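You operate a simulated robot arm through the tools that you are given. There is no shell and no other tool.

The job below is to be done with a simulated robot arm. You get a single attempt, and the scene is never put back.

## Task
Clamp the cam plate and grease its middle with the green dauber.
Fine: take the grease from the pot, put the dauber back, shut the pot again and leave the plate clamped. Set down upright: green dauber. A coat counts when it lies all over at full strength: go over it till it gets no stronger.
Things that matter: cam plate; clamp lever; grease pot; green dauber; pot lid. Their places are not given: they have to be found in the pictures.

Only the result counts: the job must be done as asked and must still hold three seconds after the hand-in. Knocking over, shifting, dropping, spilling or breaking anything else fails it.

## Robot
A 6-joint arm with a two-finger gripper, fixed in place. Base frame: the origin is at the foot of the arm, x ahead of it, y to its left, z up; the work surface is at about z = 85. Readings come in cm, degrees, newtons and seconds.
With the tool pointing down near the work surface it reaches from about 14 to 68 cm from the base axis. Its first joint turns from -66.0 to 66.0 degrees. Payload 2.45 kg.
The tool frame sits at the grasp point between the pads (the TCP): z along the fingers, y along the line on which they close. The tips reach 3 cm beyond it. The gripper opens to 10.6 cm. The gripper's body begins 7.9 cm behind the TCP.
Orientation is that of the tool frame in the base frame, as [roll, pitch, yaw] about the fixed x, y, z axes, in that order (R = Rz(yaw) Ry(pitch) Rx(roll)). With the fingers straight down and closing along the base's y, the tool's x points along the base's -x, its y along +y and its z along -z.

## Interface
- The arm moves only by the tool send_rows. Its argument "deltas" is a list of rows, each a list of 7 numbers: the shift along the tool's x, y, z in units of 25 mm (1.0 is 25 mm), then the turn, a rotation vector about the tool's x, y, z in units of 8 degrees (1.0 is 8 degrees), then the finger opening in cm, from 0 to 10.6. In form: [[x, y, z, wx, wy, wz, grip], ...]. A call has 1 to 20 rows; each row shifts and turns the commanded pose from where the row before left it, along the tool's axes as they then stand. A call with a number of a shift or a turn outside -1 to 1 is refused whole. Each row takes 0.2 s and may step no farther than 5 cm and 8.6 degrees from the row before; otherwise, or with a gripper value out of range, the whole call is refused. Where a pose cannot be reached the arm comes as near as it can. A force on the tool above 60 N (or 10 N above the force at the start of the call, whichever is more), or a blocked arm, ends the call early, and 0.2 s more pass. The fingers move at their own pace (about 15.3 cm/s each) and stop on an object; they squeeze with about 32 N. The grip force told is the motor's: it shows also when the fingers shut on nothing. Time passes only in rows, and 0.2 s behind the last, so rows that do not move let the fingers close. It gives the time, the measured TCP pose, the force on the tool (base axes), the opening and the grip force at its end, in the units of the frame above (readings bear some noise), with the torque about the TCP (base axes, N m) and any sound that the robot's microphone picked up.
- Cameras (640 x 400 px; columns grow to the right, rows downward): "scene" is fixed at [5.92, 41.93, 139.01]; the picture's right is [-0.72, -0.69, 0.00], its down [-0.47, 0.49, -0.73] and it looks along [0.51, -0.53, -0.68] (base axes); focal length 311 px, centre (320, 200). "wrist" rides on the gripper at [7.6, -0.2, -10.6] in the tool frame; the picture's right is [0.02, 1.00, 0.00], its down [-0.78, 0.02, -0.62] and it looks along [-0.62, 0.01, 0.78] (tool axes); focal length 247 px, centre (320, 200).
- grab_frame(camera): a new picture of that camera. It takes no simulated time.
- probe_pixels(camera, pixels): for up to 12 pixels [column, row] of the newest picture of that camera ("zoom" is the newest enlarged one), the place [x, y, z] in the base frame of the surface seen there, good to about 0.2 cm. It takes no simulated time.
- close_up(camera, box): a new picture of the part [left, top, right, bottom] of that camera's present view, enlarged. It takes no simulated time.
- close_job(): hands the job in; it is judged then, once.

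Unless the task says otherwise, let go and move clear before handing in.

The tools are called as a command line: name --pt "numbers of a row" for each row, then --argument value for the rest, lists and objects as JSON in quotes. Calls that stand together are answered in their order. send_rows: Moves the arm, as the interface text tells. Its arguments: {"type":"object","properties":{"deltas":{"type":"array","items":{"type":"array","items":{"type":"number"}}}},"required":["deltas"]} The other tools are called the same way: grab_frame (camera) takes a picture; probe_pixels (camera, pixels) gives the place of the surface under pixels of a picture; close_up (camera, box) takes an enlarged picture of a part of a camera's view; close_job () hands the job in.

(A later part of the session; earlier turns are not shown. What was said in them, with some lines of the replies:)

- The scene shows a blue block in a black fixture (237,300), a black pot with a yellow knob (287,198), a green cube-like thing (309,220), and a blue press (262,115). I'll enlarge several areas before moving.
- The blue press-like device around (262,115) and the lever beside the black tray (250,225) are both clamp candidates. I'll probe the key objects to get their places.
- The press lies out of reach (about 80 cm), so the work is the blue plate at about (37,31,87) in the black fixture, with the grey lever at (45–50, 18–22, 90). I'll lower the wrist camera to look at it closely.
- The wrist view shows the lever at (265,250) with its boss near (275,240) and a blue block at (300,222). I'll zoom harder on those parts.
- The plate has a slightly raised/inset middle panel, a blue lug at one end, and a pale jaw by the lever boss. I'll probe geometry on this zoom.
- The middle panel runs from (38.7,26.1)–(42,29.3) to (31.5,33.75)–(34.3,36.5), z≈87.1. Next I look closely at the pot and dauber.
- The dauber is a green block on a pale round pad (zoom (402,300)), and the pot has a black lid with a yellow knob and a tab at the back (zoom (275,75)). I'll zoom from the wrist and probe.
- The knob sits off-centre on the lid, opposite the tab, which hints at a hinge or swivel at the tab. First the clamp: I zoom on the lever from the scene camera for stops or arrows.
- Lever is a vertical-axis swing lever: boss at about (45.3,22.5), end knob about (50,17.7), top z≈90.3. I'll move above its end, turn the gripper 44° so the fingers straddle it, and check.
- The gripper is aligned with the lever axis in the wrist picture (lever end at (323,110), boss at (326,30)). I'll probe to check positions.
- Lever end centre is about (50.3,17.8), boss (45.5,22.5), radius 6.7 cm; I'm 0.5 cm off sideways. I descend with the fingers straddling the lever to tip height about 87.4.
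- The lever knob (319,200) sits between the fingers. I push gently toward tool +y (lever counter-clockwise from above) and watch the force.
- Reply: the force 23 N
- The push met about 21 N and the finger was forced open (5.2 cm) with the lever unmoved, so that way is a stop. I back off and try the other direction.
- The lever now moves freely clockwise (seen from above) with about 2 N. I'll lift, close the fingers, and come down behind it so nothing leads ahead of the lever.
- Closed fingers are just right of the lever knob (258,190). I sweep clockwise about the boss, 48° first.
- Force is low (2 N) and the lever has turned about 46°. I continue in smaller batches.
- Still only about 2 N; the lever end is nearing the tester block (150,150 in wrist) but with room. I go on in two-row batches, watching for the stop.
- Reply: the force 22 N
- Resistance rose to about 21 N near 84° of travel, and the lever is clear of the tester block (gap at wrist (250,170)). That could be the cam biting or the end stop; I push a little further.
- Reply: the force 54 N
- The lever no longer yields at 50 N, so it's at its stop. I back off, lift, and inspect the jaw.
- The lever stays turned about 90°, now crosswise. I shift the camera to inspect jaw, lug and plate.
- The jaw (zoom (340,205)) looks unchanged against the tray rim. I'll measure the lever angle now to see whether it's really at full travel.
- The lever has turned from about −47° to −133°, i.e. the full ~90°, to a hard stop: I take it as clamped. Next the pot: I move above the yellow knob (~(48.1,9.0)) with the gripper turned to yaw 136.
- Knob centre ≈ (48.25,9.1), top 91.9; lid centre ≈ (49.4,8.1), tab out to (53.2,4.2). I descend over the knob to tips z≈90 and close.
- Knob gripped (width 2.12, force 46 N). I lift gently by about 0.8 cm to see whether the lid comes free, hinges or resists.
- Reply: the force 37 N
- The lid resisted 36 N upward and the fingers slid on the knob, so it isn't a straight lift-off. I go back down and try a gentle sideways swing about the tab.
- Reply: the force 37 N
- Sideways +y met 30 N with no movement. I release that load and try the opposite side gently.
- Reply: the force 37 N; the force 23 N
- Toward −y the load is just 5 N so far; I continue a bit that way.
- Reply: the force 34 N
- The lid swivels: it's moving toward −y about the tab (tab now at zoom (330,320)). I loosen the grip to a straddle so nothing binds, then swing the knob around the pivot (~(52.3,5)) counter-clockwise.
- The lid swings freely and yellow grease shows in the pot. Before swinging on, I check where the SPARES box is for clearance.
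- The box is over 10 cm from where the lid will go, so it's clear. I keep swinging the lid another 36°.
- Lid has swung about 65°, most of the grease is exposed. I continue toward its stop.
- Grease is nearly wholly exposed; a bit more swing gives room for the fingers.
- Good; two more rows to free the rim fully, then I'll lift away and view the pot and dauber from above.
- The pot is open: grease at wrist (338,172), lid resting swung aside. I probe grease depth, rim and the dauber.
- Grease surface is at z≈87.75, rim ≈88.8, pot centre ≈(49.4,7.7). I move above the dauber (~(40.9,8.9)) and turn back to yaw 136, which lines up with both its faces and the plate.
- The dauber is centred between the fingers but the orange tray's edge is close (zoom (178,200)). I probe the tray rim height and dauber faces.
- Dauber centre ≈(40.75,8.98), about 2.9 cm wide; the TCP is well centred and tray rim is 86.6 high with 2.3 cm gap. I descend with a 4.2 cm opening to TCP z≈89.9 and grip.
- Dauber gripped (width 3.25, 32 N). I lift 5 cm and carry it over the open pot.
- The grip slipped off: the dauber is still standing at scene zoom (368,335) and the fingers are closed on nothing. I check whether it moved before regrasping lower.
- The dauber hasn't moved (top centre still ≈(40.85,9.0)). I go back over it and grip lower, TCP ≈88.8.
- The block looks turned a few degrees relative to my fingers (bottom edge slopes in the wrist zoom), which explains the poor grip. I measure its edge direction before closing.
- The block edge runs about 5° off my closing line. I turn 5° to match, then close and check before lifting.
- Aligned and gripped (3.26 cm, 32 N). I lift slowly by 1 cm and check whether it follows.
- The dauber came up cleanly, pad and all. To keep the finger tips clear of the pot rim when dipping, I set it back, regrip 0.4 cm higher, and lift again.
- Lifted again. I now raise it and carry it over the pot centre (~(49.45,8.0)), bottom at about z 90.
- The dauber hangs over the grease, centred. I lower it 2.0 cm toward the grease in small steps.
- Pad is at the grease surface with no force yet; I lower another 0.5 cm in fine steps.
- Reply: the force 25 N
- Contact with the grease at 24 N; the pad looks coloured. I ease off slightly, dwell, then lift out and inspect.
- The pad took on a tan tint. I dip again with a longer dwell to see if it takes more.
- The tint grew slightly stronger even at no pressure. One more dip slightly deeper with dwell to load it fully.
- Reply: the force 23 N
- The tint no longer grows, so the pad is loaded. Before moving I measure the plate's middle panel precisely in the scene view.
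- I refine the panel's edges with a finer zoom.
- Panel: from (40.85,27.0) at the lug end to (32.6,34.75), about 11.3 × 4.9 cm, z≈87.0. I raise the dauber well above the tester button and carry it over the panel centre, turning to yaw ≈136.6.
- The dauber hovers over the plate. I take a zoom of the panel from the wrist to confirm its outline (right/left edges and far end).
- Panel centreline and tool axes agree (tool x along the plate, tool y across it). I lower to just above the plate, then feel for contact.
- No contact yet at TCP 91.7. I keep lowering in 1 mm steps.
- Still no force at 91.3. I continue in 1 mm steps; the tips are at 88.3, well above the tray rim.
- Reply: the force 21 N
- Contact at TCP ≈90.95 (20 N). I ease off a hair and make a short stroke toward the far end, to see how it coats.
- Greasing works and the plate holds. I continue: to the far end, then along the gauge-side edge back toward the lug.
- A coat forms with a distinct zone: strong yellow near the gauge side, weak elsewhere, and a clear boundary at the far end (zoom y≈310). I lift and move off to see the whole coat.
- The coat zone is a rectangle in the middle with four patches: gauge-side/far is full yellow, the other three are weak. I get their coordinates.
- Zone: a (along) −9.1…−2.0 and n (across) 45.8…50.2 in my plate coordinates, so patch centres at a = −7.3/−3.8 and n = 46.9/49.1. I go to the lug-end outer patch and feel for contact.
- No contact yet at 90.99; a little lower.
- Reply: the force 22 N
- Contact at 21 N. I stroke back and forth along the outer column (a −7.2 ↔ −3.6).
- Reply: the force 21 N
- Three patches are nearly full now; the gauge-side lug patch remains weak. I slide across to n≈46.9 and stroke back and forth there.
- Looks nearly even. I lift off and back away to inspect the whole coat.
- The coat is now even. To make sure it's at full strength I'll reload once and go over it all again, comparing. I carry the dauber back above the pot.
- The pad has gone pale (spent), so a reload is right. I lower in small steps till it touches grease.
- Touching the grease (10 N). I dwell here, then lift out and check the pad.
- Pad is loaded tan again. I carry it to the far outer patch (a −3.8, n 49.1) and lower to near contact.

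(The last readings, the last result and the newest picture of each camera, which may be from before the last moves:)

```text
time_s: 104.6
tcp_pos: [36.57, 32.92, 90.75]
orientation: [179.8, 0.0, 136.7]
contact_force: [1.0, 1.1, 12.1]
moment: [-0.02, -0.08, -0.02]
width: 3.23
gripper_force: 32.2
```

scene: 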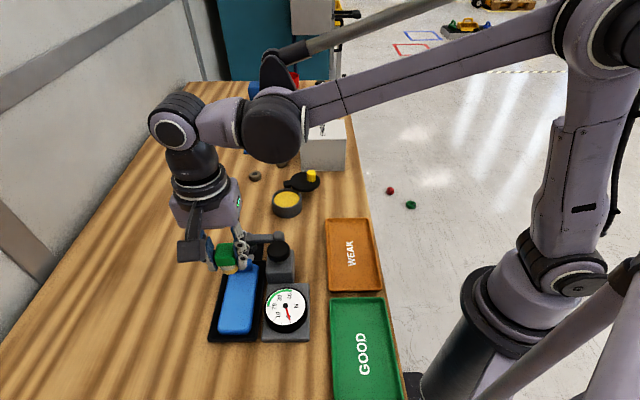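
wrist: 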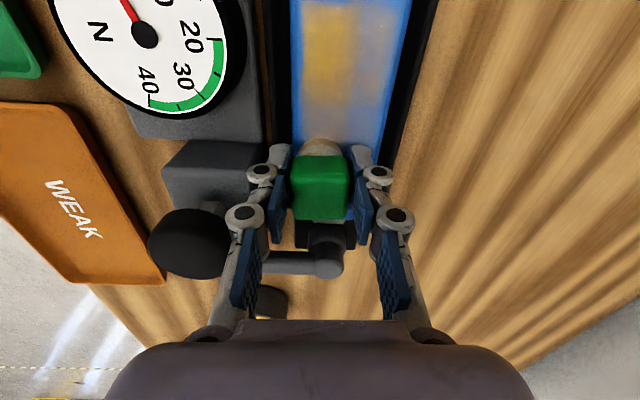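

Contact 12 N; I add a touch and run a full loop: outer column to the lug end, across, and back along the gauge-side column.

send_rows --pt "0.2 0 0.012 0 0 0 1" --pt "0.2 0 0 0 0 0 1" --pt "-0.3 0 0 0 0 0 1" --pt "-0.3 0 0 0 0 0 1" --pt "-0.3 0 0 0 0 0 1" --pt "-0.3 0 0 0 0 0 1" --pt "-0.3 0 0 0 0 0 1" --pt "-0.3 0 0 0 0 0 1" --pt "-0.3 0 0 0 0 0 1" --pt "0 -0.29 0 0 0 0 1" --pt "0 -0.29 0 0 0 0 1" --pt "0 -0.29 0 0 0 0 1"

send_rows --pt "0.3 0 0.012 0 0 0 1" --pt "0.3 0 0 0 0 0 1" --pt "0.3 0 0 0 0 0 1" --pt "0.3 0 0 0 0 0 1" --pt "0.3 0 0 0 0 0 1" --pt "0.3 0 0 0 0 0 1" --pt "0.3 0 0 0 0 0 1"

close_up --camera "scene" --box '[210, 250, 270, 340]'

close_up --camera "wrist" --box '[250, 50, 400, 240]'

```text
time_s: 107.2
tcp_pos: [38.03, 28.72, 90.78]
orientation: [-180.0, 0.0, 136.7]
contact_force: [0.4, 0.5, -0.2]
moment: [-0.01, 0.0, 0.03]
width: 3.19
gripper_force: 32.1
```

```text
time_s: 108.8
tcp_pos: [34.28, 32.2, 90.79]
orientation: [179.9, -0.1, 136.7]
contact_force: [-0.2, -0.1, 0.6]
moment: [0.02, -0.01, 0.01]
width: 3.16
gripper_force: 32.2
```

```text
4.44 times, centred on (240, 295) of scene
```

zoom: 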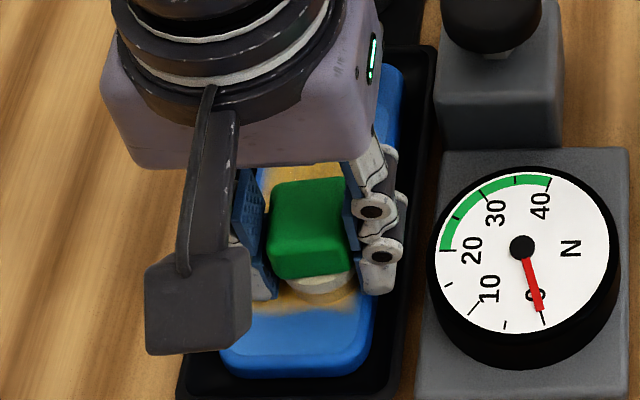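

```text
2.11 times, centred on (325, 145) of wrist
```

zoom: 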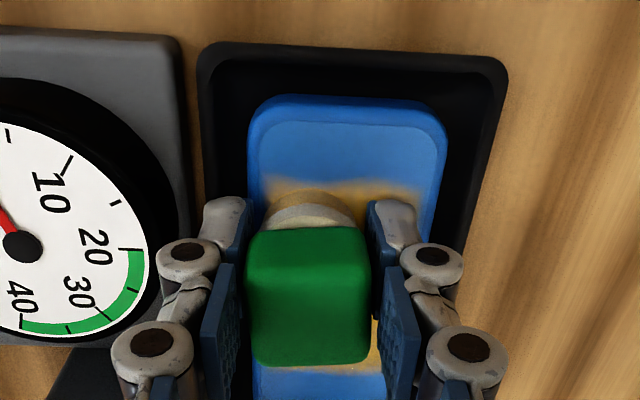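

The coat looks stronger now, but the force on the gauge-side pass was near zero. I press until contact is felt and repeat that column.

send_rows --pt "0 0 0.025 0 0 0 1" --pt "0 0 0 0 0 0 1"

send_rows --pt "0 0 0.02 0 0 0 1" --pt "0 0 0 0 0 0 1"

```text
time_s: 109.4
tcp_pos: [34.24, 32.27, 90.54]
orientation: [-179.9, -0.1, 136.7]
contact_force: [-0.1, 1.0, 6.0]
moment: [-0.01, -0.01, 0.0]
width: 3.18
gripper_force: 31.8
```

```text
time_s: 110.0
tcp_pos: [34.13, 32.24, 90.58]
orientation: [-180.0, 0.1, 136.7]
contact_force: [1.0, 0.0, 19.4]
moment: [-0.08, -0.09, 0.0]
width: 3.17
gripper_force: 32.0
```

Contact 19 N. I stroke this column to the lug end, then lift and inspect.

send_rows --pt "-0.3 0 0 0 0 0 1" --pt "-0.3 0 0 0 0 0 1" --pt "-0.3 0 0 0 0 0 1" --pt "-0.3 0 0 0 0 0 1" --pt "-0.3 0 0 0 0 0 1" --pt "-0.3 0 0 0 0 0 1" --pt "-0.3 0 0 0 0 0 1" --pt "0 0 -0.9 0 0 0 1" --pt "0 0 -0.9 0 0 0 1" --pt "-0.8 0 -0.5 0 0 0 1" --pt "-0.8 0 0 0 0 0 1" --pt "-0.8 0 0 0 0 0 1"

close_up --camera "scene" --box '[220, 270, 260, 335]'

close_up --camera "wrist" --box '[270, 120, 370, 230]'

close_up --camera "scene" --box '[210, 190, 290, 270]'

```text
time_s: 112.6
tcp_pos: [42.61, 24.56, 96.5]
orientation: [180.0, 0.0, 136.6]
contact_force: [0.8, -0.7, -0.2]
moment: [0.0, 0.01, -0.01]
width: 3.17
gripper_force: 31.9
```

```text
6.15 times, centred on (240, 302) of scene
```

zoom: 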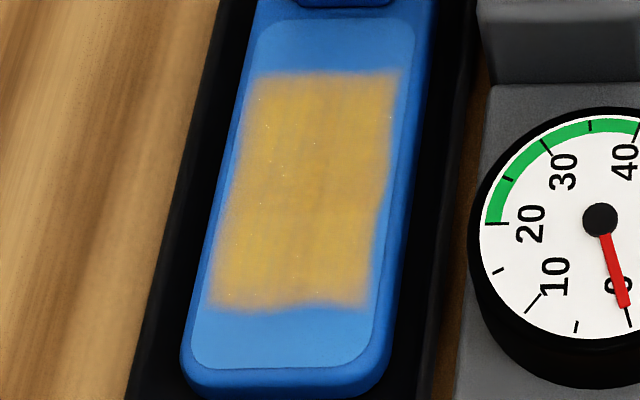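

```text
3.64 times, centred on (320, 175) of wrist
```

zoom: 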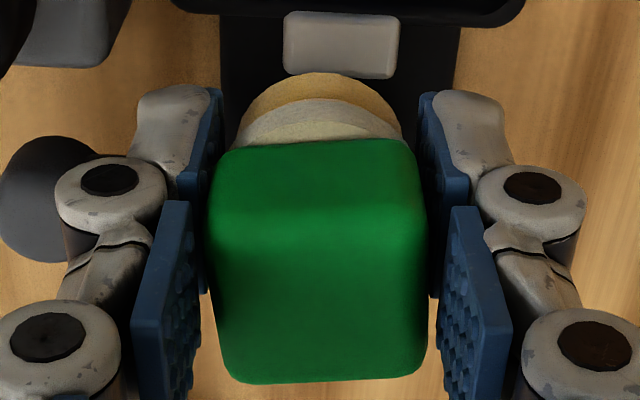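

```text
5.00 times, centred on (250, 230) of scene
```

zoom: 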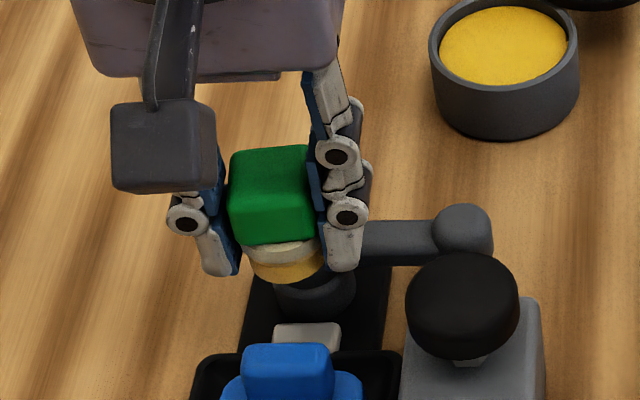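

The coat looks identical to before the second round, while the pad still holds grease: it's at full strength. Now I carry the dauber back above its original spot (40.75, 9.0).

send_rows --pt "0 0 -0.6 0 0 0 1" --pt "-0.622 -0.84 0 0 0 0 1" --pt "-0.622 -0.84 0 0 0 0 1" --pt "-0.622 -0.84 0 0 0 0 1" --pt "-0.622 -0.84 0 0 0 0 1" --pt "-0.622 -0.84 0 0 0 0 1" --pt "-0.622 -0.84 0 0 0 0 1" --pt "0 0 0.8 0 0 0 1" --pt "0 0 0.8 0 0 0 1" --pt "0 0 0 0 0 0 1"

close_up --camera "wrist" --box '[250, 90, 390, 240]'

probe_pixels --camera "zoom" --pixels '[[320, 200], [320, 240], [320, 280], [245, 240], [390, 240], [250, 290], [385, 285], [320, 110], [100, 200], [130, 120], [320, 130], [320, 150]]'

close_up --camera "scene" --box '[270, 170, 350, 250]'

```text
time_s: 114.8
tcp_pos: [40.53, 8.54, 93.8]
orientation: [-179.9, 0.0, 136.7]
contact_force: [-0.1, 0.2, 0.4]
moment: [-0.05, 0.02, 0.02]
width: 3.18
gripper_force: 32.5
```

```text
2.67 times, centred on (320, 165) of wrist
```

zoom: 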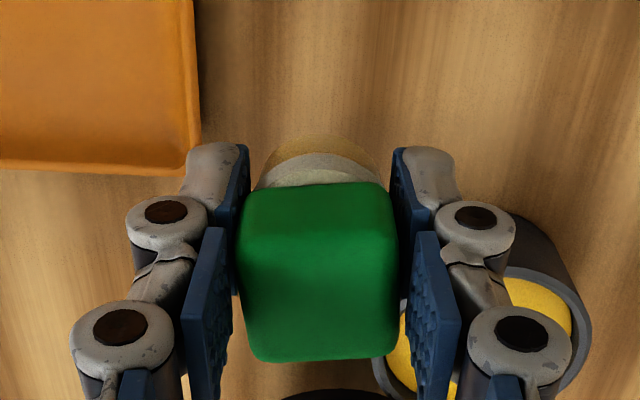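

```text
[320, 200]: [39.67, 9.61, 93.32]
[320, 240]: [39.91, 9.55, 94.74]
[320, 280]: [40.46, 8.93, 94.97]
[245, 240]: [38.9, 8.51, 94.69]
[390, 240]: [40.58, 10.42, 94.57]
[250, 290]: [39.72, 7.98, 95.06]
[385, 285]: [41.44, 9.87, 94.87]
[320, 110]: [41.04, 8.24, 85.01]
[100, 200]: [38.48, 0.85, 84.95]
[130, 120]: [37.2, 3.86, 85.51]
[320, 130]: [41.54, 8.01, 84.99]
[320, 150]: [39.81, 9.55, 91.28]
```

```text
5.00 times, centred on (310, 210) of scene
```

zoom: 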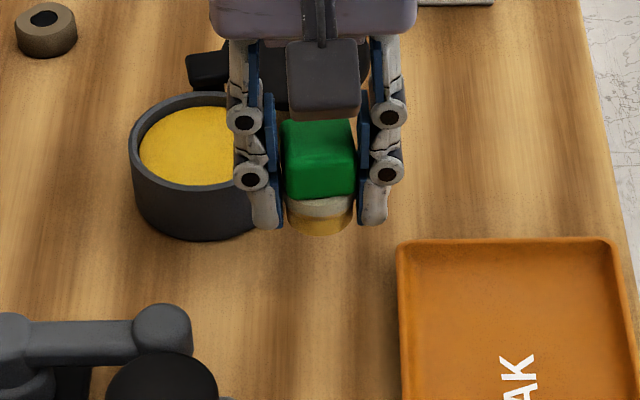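

Dauber top centre is at (40.6,8.8,94.95), so its bottom is at ≈90.5. I nudge 0.25 cm and lower it to the bench.

send_rows --pt "0 0.1 0.7 0 0 0 1" --pt "0 0 0.7 0 0 0 1" --pt "0 0 0.5 0 0 0 1" --pt "0 0 0.15 0 0 0 1" --pt "0 0 0 0 0 0 1"

send_rows --pt "0 0 0.04 0 0 0 1" --pt "0 0 0 0 0 0 1"

close_up --camera "scene" --box '[280, 180, 340, 245]'

```text
time_s: 116.0
tcp_pos: [40.65, 9.02, 88.68]
orientation: [179.9, 0.0, 136.7]
contact_force: [0.9, 0.4, 0.3]
moment: [0.01, 0.03, -0.04]
width: 3.16
gripper_force: 32.0
```

```text
time_s: 116.6
tcp_pos: [40.63, 9.05, 88.59]
orientation: [-180.0, 0.0, 136.7]
contact_force: [0.3, -0.4, -0.4]
moment: [0.02, 0.0, -0.04]
width: 3.17
gripper_force: 31.9
```

```text
6.15 times, centred on (310, 212) of scene
```

zoom: 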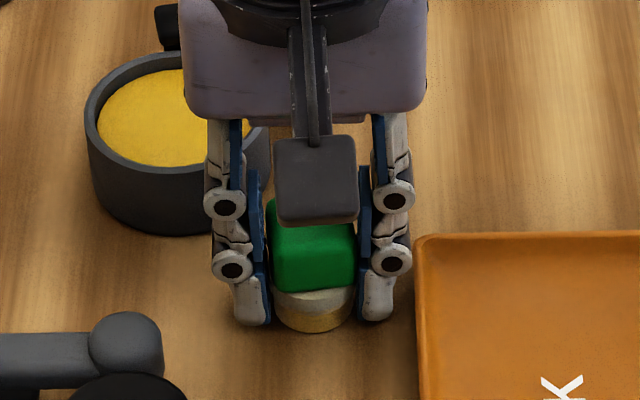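

Nearly down; continue in 1 mm steps until it bears on the bench.

send_rows --pt "0 0 0.03 0 0 0 1" --pt "0 0 0 0 0 0 1"

send_rows --pt "0 0 0.03 0 0 0 1" --pt "0 0 0 0 0 0 1"

```text
time_s: 117.2
tcp_pos: [40.76, 9.13, 88.57]
orientation: [180.0, 0.0, 136.7]
contact_force: [-0.8, 0.3, -0.3]
moment: [-0.04, 0.0, -0.03]
width: 3.2
gripper_force: 31.7
```

```text
time_s: 117.8
tcp_pos: [40.77, 9.15, 88.49]
orientation: [-179.8, 0.0, 136.7]
contact_force: [-0.2, -0.8, 12.5]
moment: [-0.04, 0.0, -0.05]
width: 3.16
gripper_force: 31.5
```

It's bearing on the bench (12.5 N). I open the fingers slightly, check it stands, then rise.

send_rows --pt "0 0 0 0 0 0 3.6" --pt "0 0 0 0 0 0 4.1" --pt "0 0 0 0 0 0 4.1"

close_up --camera "wrist" --box '[250, 90, 390, 240]'

close_up --camera "scene" --box '[280, 180, 340, 245]'

```text
time_s: 118.6
tcp_pos: [40.75, 9.22, 88.32]
orientation: [-180.0, 0.0, 136.7]
contact_force: [-0.3, -0.5, -0.7]
moment: [0.02, 0.0, -0.04]
width: 4.11
gripper_force: 0.0
```

```text
2.67 times, centred on (320, 165) of wrist
```

zoom: 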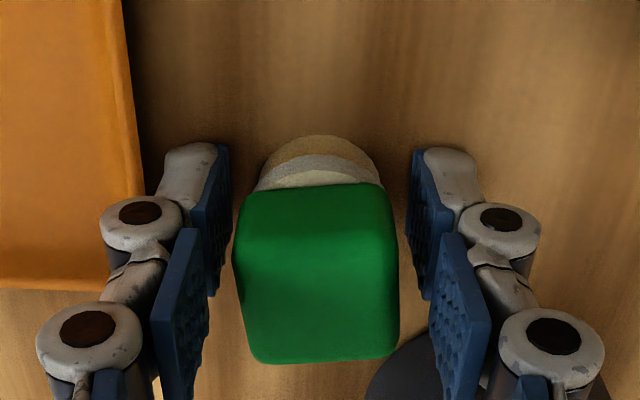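

```text
6.15 times, centred on (310, 212) of scene
```

zoom: 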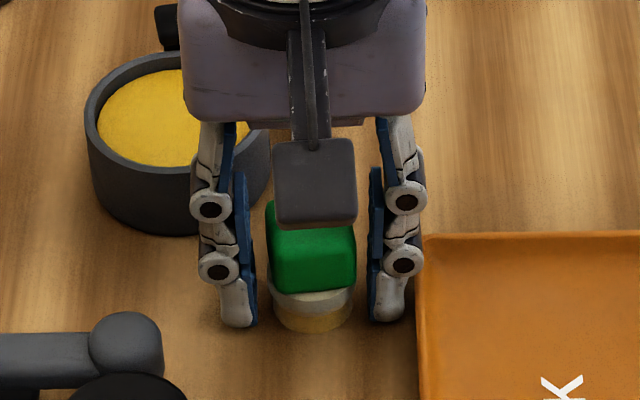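

The dauber stands upright. I rise straight up and look at it and the lid.

send_rows --pt "0 0 -0.8 0 0 0 4.1" --pt "0 0 -0.95 0 0 0 4.1" --pt "0 0 -0.95 0 0 0 4.1" --pt "0 0 -0.95 0 0 0 4.1" --pt "0 0 -0.95 0 0 0 4.1" --pt "0 0 0 0 0 0 4"

grab_frame --camera "scene"

grab_frame --camera "wrist"

close_up --camera "scene" --box '[260, 160, 335, 240]'

```text
time_s: 120.0
tcp_pos: [40.78, 9.05, 99.84]
orientation: [179.9, 0.0, 136.7]
contact_force: [-0.1, 0.8, -0.8]
moment: [-0.02, 0.01, -0.01]
width: 3.98
gripper_force: 0.1
```

```text
taken
```

scene: 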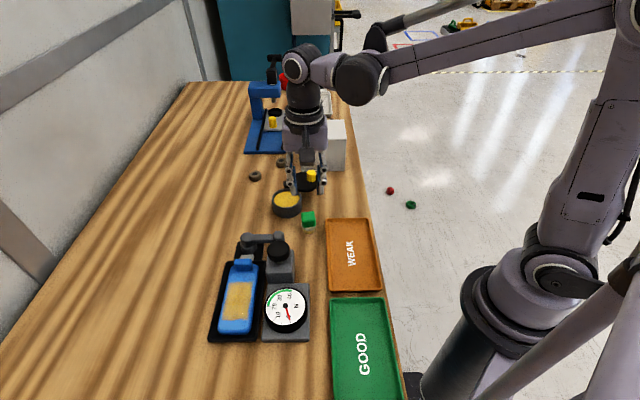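

```text
taken
```

wrist: 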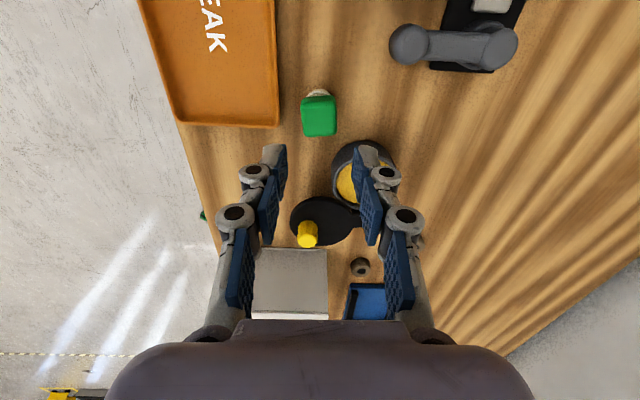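

```text
5.00 times, centred on (298, 200) of scene
```

zoom: 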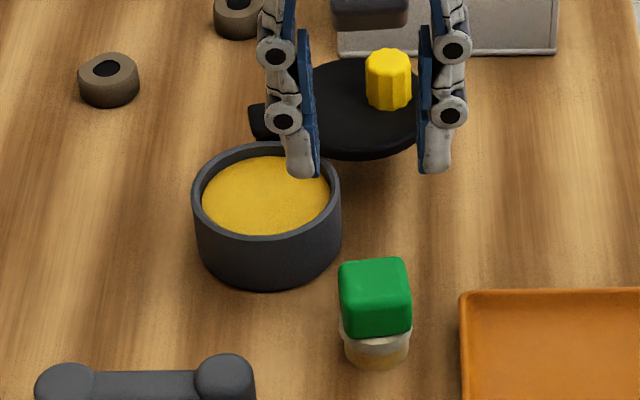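

The dauber stands at its old place. Next I close the lid: I probe the knob and lid positions in the fresh pictures.

probe_pixels --camera "zoom" --pixels '[[388, 55], [388, 65], [372, 60], [405, 60], [388, 90], [265, 115], [350, 120], [375, 270], [375, 350], [375, 300]]'

probe_pixels --camera "wrist" --pixels '[[307, 240], [307, 230], [301, 235], [313, 235], [357, 220], [330, 215], [318, 115], [318, 128]]'

```text
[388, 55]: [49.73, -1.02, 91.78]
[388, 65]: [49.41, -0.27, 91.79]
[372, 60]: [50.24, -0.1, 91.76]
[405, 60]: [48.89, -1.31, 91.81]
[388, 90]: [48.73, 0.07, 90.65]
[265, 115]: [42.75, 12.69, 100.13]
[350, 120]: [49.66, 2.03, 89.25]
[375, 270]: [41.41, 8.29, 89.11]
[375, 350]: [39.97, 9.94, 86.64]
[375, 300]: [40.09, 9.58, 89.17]
```

```text
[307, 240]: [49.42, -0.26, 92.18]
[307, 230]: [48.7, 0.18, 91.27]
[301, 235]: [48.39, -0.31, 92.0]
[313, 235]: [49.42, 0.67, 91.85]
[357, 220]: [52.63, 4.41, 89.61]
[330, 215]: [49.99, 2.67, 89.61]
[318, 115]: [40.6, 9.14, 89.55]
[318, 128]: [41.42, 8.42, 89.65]
```

Knob centre ≈(49.3,−0.3). I move above it and turn to yaw ≈ −110, reversing the opening path.

send_rows --pt "-0.842 -0.064 0 0 0 0 4.5" --pt "-0.842 -0.064 0 0 0 0 4.5" --pt "-0.842 -0.064 0 0 0 0 4.5" --pt "-0.842 -0.064 0 0 0 0 4.5" --pt "-0.842 -0.064 0 0 0 0 4.5" --pt "-0.842 -0.064 0 0 0 0 4.5"

send_rows --pt "0 0 0 0 0 -0.953 4.5" --pt "0 0 0 0 0 -0.953 4.5" --pt "0 0 0 0 0 -0.953 4.5" --pt "0 0 0 0 0 -0.953 4.5" --pt "0 0 0 0 0 -0.953 4.5" --pt "0 0 0 0 0 -0.953 4.5" --pt "0 0 0 0 0 -0.953 4.5" --pt "0 0 0 0 0 -0.953 4.5" --pt "0 0 0 0 0 -0.953 4.5" --pt "0 0 0 0 0 -0.953 4.5" --pt "0 0 0 0 0 -0.953 4.5" --pt "0 0 0 0 0 -0.953 4.5" --pt "0 0 0 0 0 -0.953 4.5" --pt "0 0 0 0 0 -0.953 4.5" --pt "0 0 0 0 0 -0.953 4.5" --pt "0 0 0 0 0 0 4.5"

grab_frame --camera "wrist"

close_up --camera "wrist" --box '[250, 60, 390, 220]'

probe_pixels --camera "zoom" --pixels '[[300, 150], [320, 150], [340, 150], [320, 170]]'

```text
time_s: 121.4
tcp_pos: [49.35, -0.38, 99.99]
orientation: [-180.0, 0.1, 136.6]
contact_force: [-1.1, 1.2, -0.4]
moment: [0.02, -0.01, -0.01]
width: 4.49
gripper_force: 0.1
```

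```text
time_s: 124.8
tcp_pos: [49.31, -0.3, 99.9]
orientation: [180.0, 0.0, -108.9]
contact_force: [-0.6, 0.1, -0.3]
moment: [0.0, 0.02, -0.02]
width: 4.49
gripper_force: 0.1
```

```text
taken
```

wrist: 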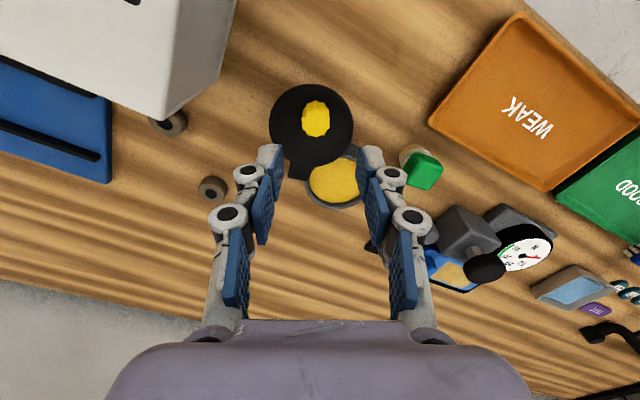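

```text
2.50 times, centred on (320, 140) of wrist
```

zoom: 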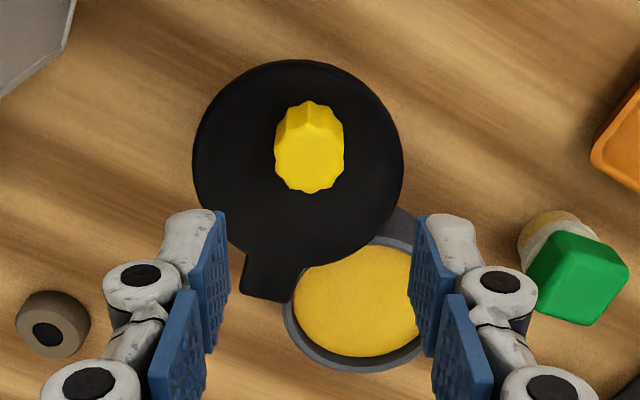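

```text
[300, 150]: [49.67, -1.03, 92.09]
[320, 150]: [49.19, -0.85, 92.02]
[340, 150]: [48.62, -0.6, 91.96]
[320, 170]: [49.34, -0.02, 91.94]
```

The knob lies between the fingers (zoom (310,150)). I descend around it with a loose straddle and start swinging the lid back.

send_rows --pt "0.05 -0.06 0.87 0 0 0 3.6" --pt "0 0 0.87 0 0 0 3.6" --pt "0 0 0.87 0 0 0 3.6" --pt "0 0 0 0 0 0 2.9"

close_up --camera "wrist" --box '[240, 80, 400, 240]'

```text
time_s: 125.8
tcp_pos: [49.51, -0.51, 93.38]
orientation: [179.9, 0.0, -109.0]
contact_force: [0.5, 0.4, 1.2]
moment: [0.0, -0.01, 0.0]
width: 2.9
gripper_force: 0.1
```

```text
2.50 times, centred on (320, 160) of wrist
```

zoom: 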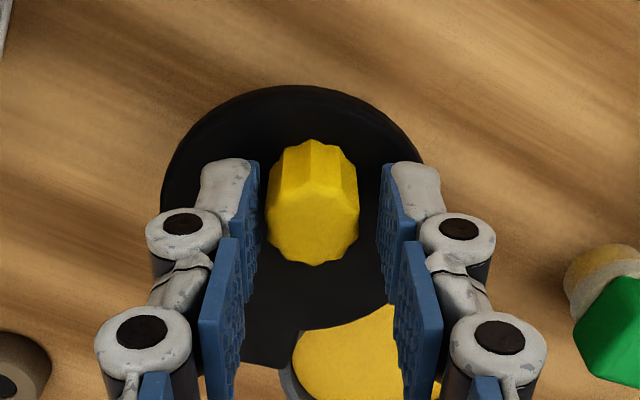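

Knob straddled well. I swing clockwise about the pivot in 6° steps, 48° first.

send_rows --pt "-0.05 0.247 0 0 0 0.75 2.9" --pt "-0.05 0.247 0 0 0 0.75 2.9" --pt "-0.05 0.247 0 0 0 0.75 2.9" --pt "-0.05 0.247 0 0 0 0.75 2.9" --pt "-0.05 0.247 0 0 0 0.75 2.9" --pt "-0.05 0.247 0 0 0 0.75 2.9" --pt "-0.05 0.247 0 0 0 0.75 2.9" --pt "-0.05 0.247 0 0 0 0.75 2.9"

close_up --camera "wrist" --box '[220, 60, 420, 240]'

close_up --camera "scene" --box '[240, 120, 360, 240]'

```text
time_s: 127.6
tcp_pos: [46.24, 3.33, 93.46]
orientation: [180.0, 0.1, -157.1]
contact_force: [0.4, 0.5, -0.2]
moment: [0.01, -0.02, -0.01]
width: 2.92
gripper_force: 0.1
```

```text
2.22 times, centred on (320, 150) of wrist
```

zoom: 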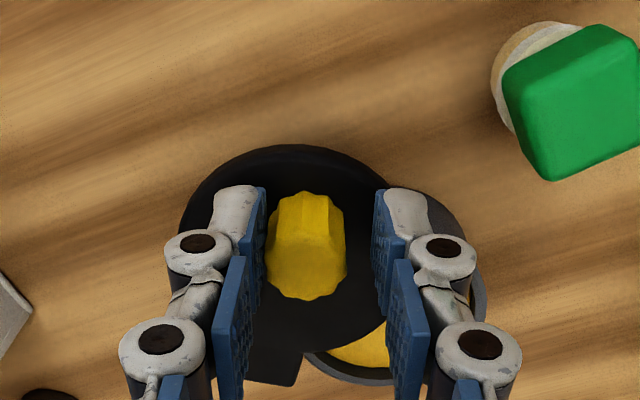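

```text
3.33 times, centred on (300, 180) of scene
```

zoom: 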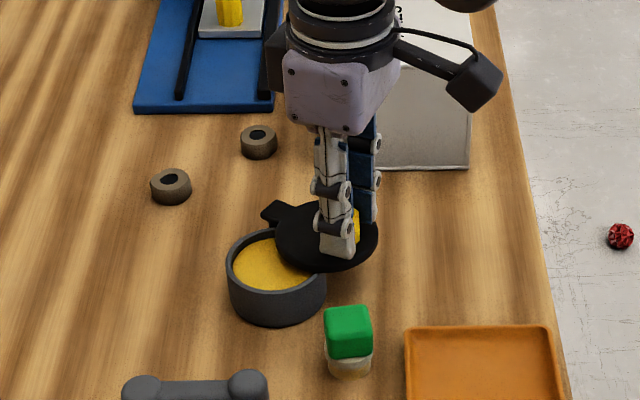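

Lid is coming back over the pot. I continue another 42°.

send_rows --pt "-0.05 0.247 0 0 0 0.75 2.9" --pt "-0.05 0.247 0 0 0 0.75 2.9" --pt "-0.05 0.247 0 0 0 0.75 2.9" --pt "-0.05 0.247 0 0 0 0.75 2.9" --pt "-0.05 0.247 0 0 0 0.75 2.9" --pt "-0.05 0.247 0 0 0 0.75 2.9" --pt "-0.05 0.247 0 0 0 0.75 2.9"

close_up --camera "wrist" --box '[220, 60, 420, 240]'

close_up --camera "scene" --box '[240, 120, 360, 240]'

```text
time_s: 129.2
tcp_pos: [46.73, 7.81, 93.44]
orientation: [179.9, 0.0, 160.9]
contact_force: [-0.4, -0.2, -0.3]
moment: [-0.01, -0.02, 0.03]
width: 2.93
gripper_force: 0.2
```

```text
2.22 times, centred on (320, 150) of wrist
```

zoom: 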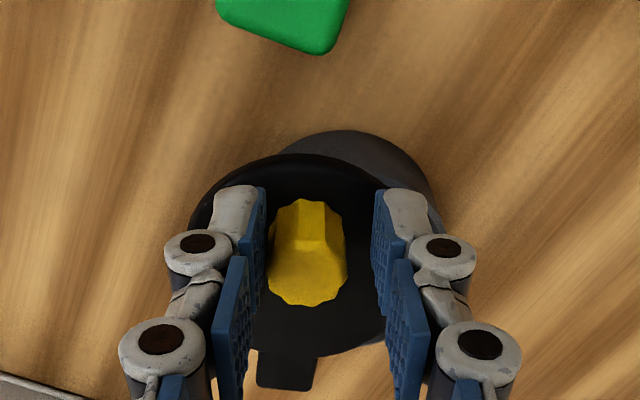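

```text
3.33 times, centred on (300, 180) of scene
```

zoom: 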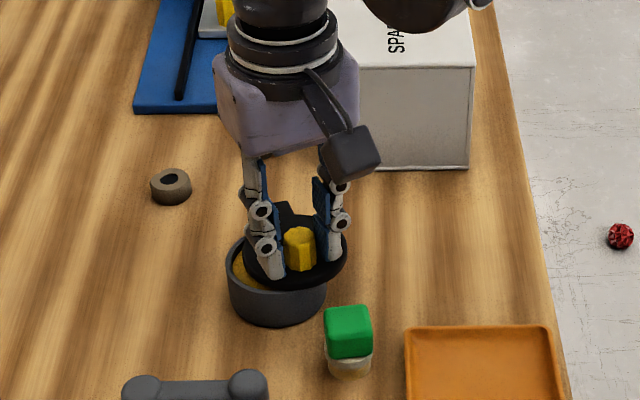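

About 20° of swing remains. I go on in smaller steps until the closing stop is felt.

send_rows --pt "-0.05 0.247 0 0 0 0.75 2.9" --pt "-0.05 0.247 0 0 0 0.75 2.9" --pt "-0.025 0.123 0 0 0 0.375 2.9"

close_up --camera "scene" --box '[250, 150, 330, 230]'

close_up --camera "wrist" --box '[220, 60, 420, 240]'

```text
time_s: 130.0
tcp_pos: [47.72, 8.91, 93.47]
orientation: [-180.0, 0.0, 145.8]
contact_force: [1.2, 0.5, 0.8]
moment: [0.0, 0.03, -0.04]
width: 2.9
gripper_force: 0.0
```

```text
5.00 times, centred on (290, 190) of scene
```

zoom: 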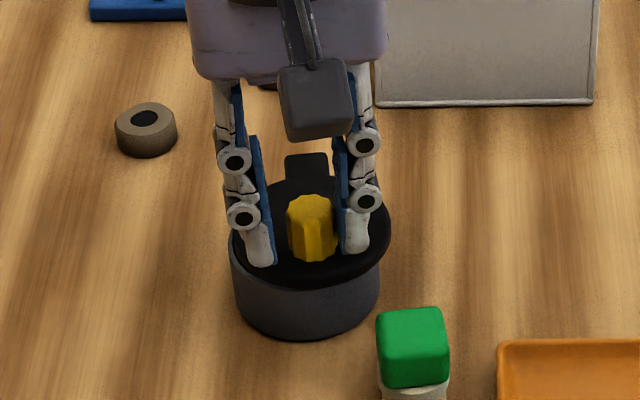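

```text
2.22 times, centred on (320, 150) of wrist
```

zoom: 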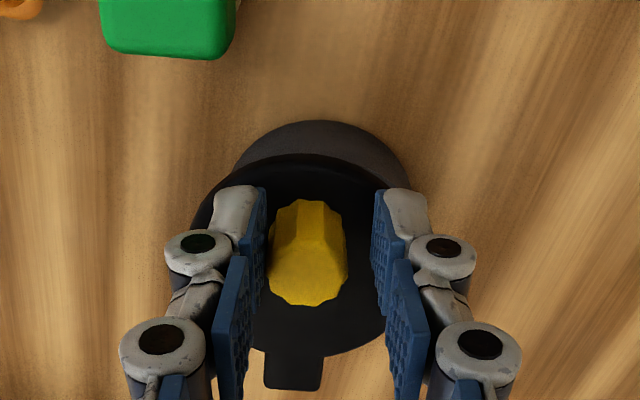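

Lid is a few degrees short (still shifted right of the pot in the scene). Push on gently.

send_rows --pt "-0.025 0.123 0 0 0 0.375 2.9" --pt "-0.025 0.123 0 0 0 0.375 2.9" --pt "0 0.06 0 0 0 0.2 2.9"

close_up --camera "scene" --box '[250, 150, 330, 230]'

```text
time_s: 130.8
tcp_pos: [48.34, 9.49, 93.27]
orientation: [-180.0, 0.0, 138.4]
contact_force: [-0.1, -0.6, 0.8]
moment: [0.03, 0.04, 0.0]
width: 2.92
gripper_force: 0.1
```

```text
5.00 times, centred on (290, 190) of scene
```

zoom: 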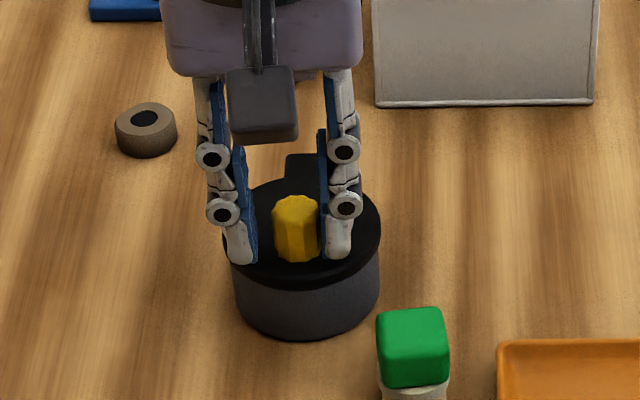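

Looks almost exactly as at the start. I press gently on to make sure the stop is reached.

send_rows --pt "0 0.08 0 0 0 0 2.9" --pt "0 0.06 0 0 0 0 2.9" --pt "0 0 0 0 0 0 2.9"

close_up --camera "scene" --box '[260, 170, 330, 240]'

```text
time_s: 131.6
tcp_pos: [48.48, 9.68, 93.25]
orientation: [-179.9, 0.0, 138.4]
contact_force: [-5.6, -6.8, -3.5]
moment: [-0.1, 0.12, -0.07]
width: 3.45
gripper_force: 4.0
```

```text
5.71 times, centred on (295, 205) of scene
```

zoom: 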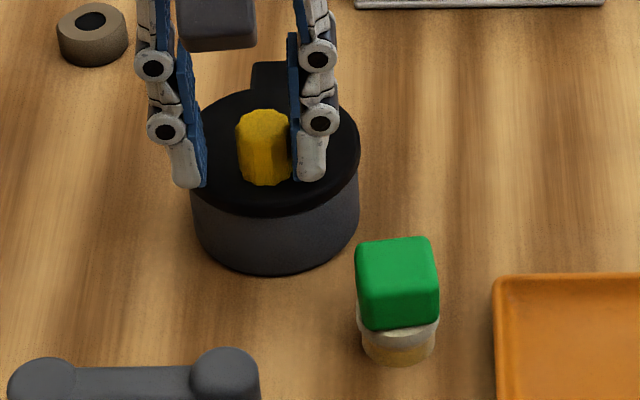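

Stop reached (about 9 N) and the lid, knob and tab lie exactly as in the starting picture. I centre, open and rise clear.

send_rows --pt "0 -0.2 0 0 0 0 3.2" --pt "0 -0.1 0 0 0 0 3.6" --pt "0 0 -0.6 0 0 0 3.6" --pt "0 0 -0.9 0 0 0 3.6" --pt "0 0 -0.9 0 0 0 3.6" --pt "0 0 -0.9 0 0 0 3.6" --pt "0 0 -0.9 0 0 0 3.6" --pt "0 0 -0.9 0 0 0 3.6" --pt "0.8 -0.8 -0.3 0 0 0 3.6" --pt "0.8 -0.8 0 0 0 0 3.6"

grab_frame --camera "scene"

close_up --camera "scene" --box '[200, 160, 340, 340]'

close_up --camera "scene" --box '[285, 195, 335, 245]'

close_up --camera "scene" --box '[220, 225, 290, 335]'

grab_frame --camera "wrist"

```text
time_s: 133.8
tcp_pos: [42.38, 8.77, 107.02]
orientation: [179.9, 0.0, 138.5]
contact_force: [-0.6, 0.2, -0.1]
moment: [0.03, -0.04, -0.02]
width: 3.59
gripper_force: 0.1
```

```text
taken
```

scene: 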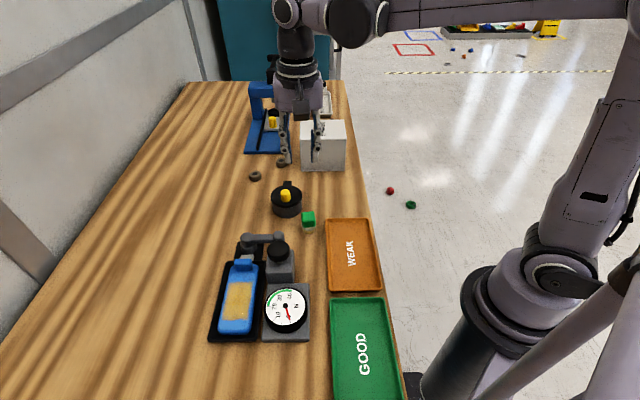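

```text
2.22 times, centred on (270, 250) of scene
```

zoom: 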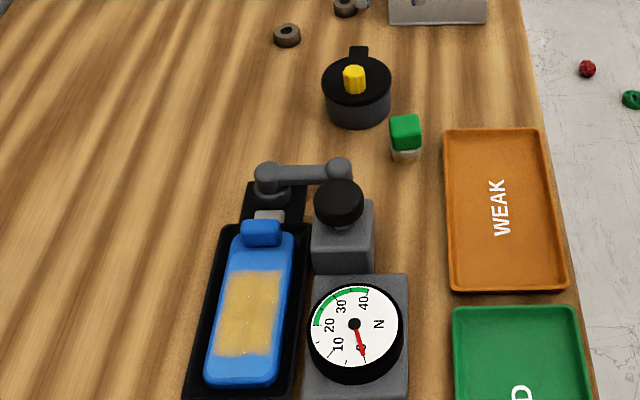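

```text
8.00 times, centred on (310, 220) of scene
```

zoom: 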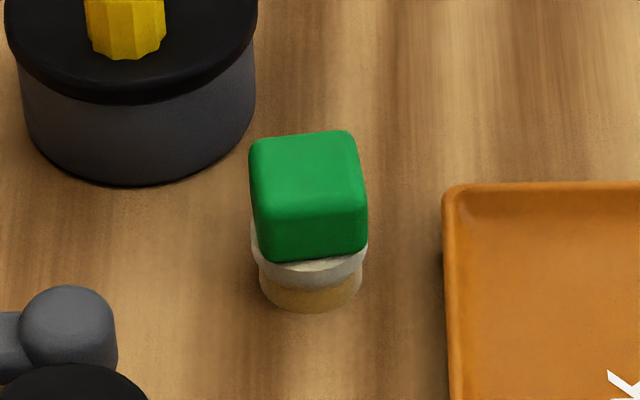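

```text
3.64 times, centred on (255, 280) of scene
```

zoom: 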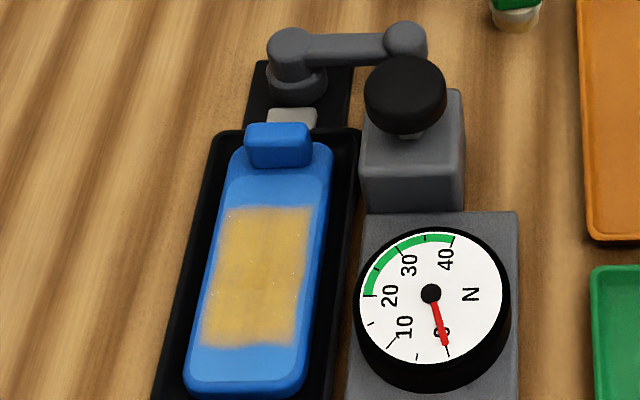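

```text
taken
```

wrist: 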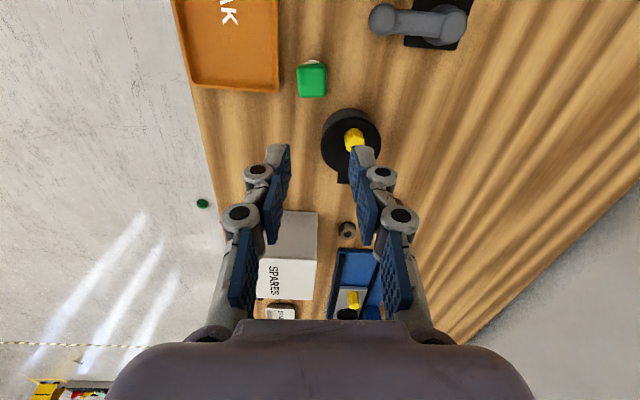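

Everything matches the goal in the latest pictures: the coat is even over the middle patch and the lever is across at its stop. The pot is shut and the dauber stands upright at its old spot, with the hand clear at z≈107. I hand the job in.

close_job

```text
The job is handed in.
```

I handed the job in with the plate clamped, its middle greased, the pot shut and the green dauber standing upright at its old spot. I haven't seen the verdict yet.

- **Clamp:** I turned the grey lever about 90° until it stopped and no longer moved at 50 N. The pale jaw beside it never visibly moved, so I judged the plate clamped by the lever reaching its stop. The plate also didn't shift while I greased it.
- **Grease coat:** The grease only took in a rectangle about 7 by 4.5 cm in the middle of the plate. I reloaded the pad and went over the rectangle again. The coat looked the same afterwards and the pad still held grease, so I took it as full strength.
- **Dauber:** My first grip slipped off, but it stayed standing. It's now within about 0.2 cm of where it started, turned a few degrees, with grease on its pad.
- **Pot:** The lid swings sideways on its tab rather than lifting off. Before I found that, I pulled up on it with about 36 N and pushed it the wrong way with about 30 N. I saw no damage or shift, and it's back at its closed stop.

I saw nothing else knocked over, moved or spilled in the final pictures.
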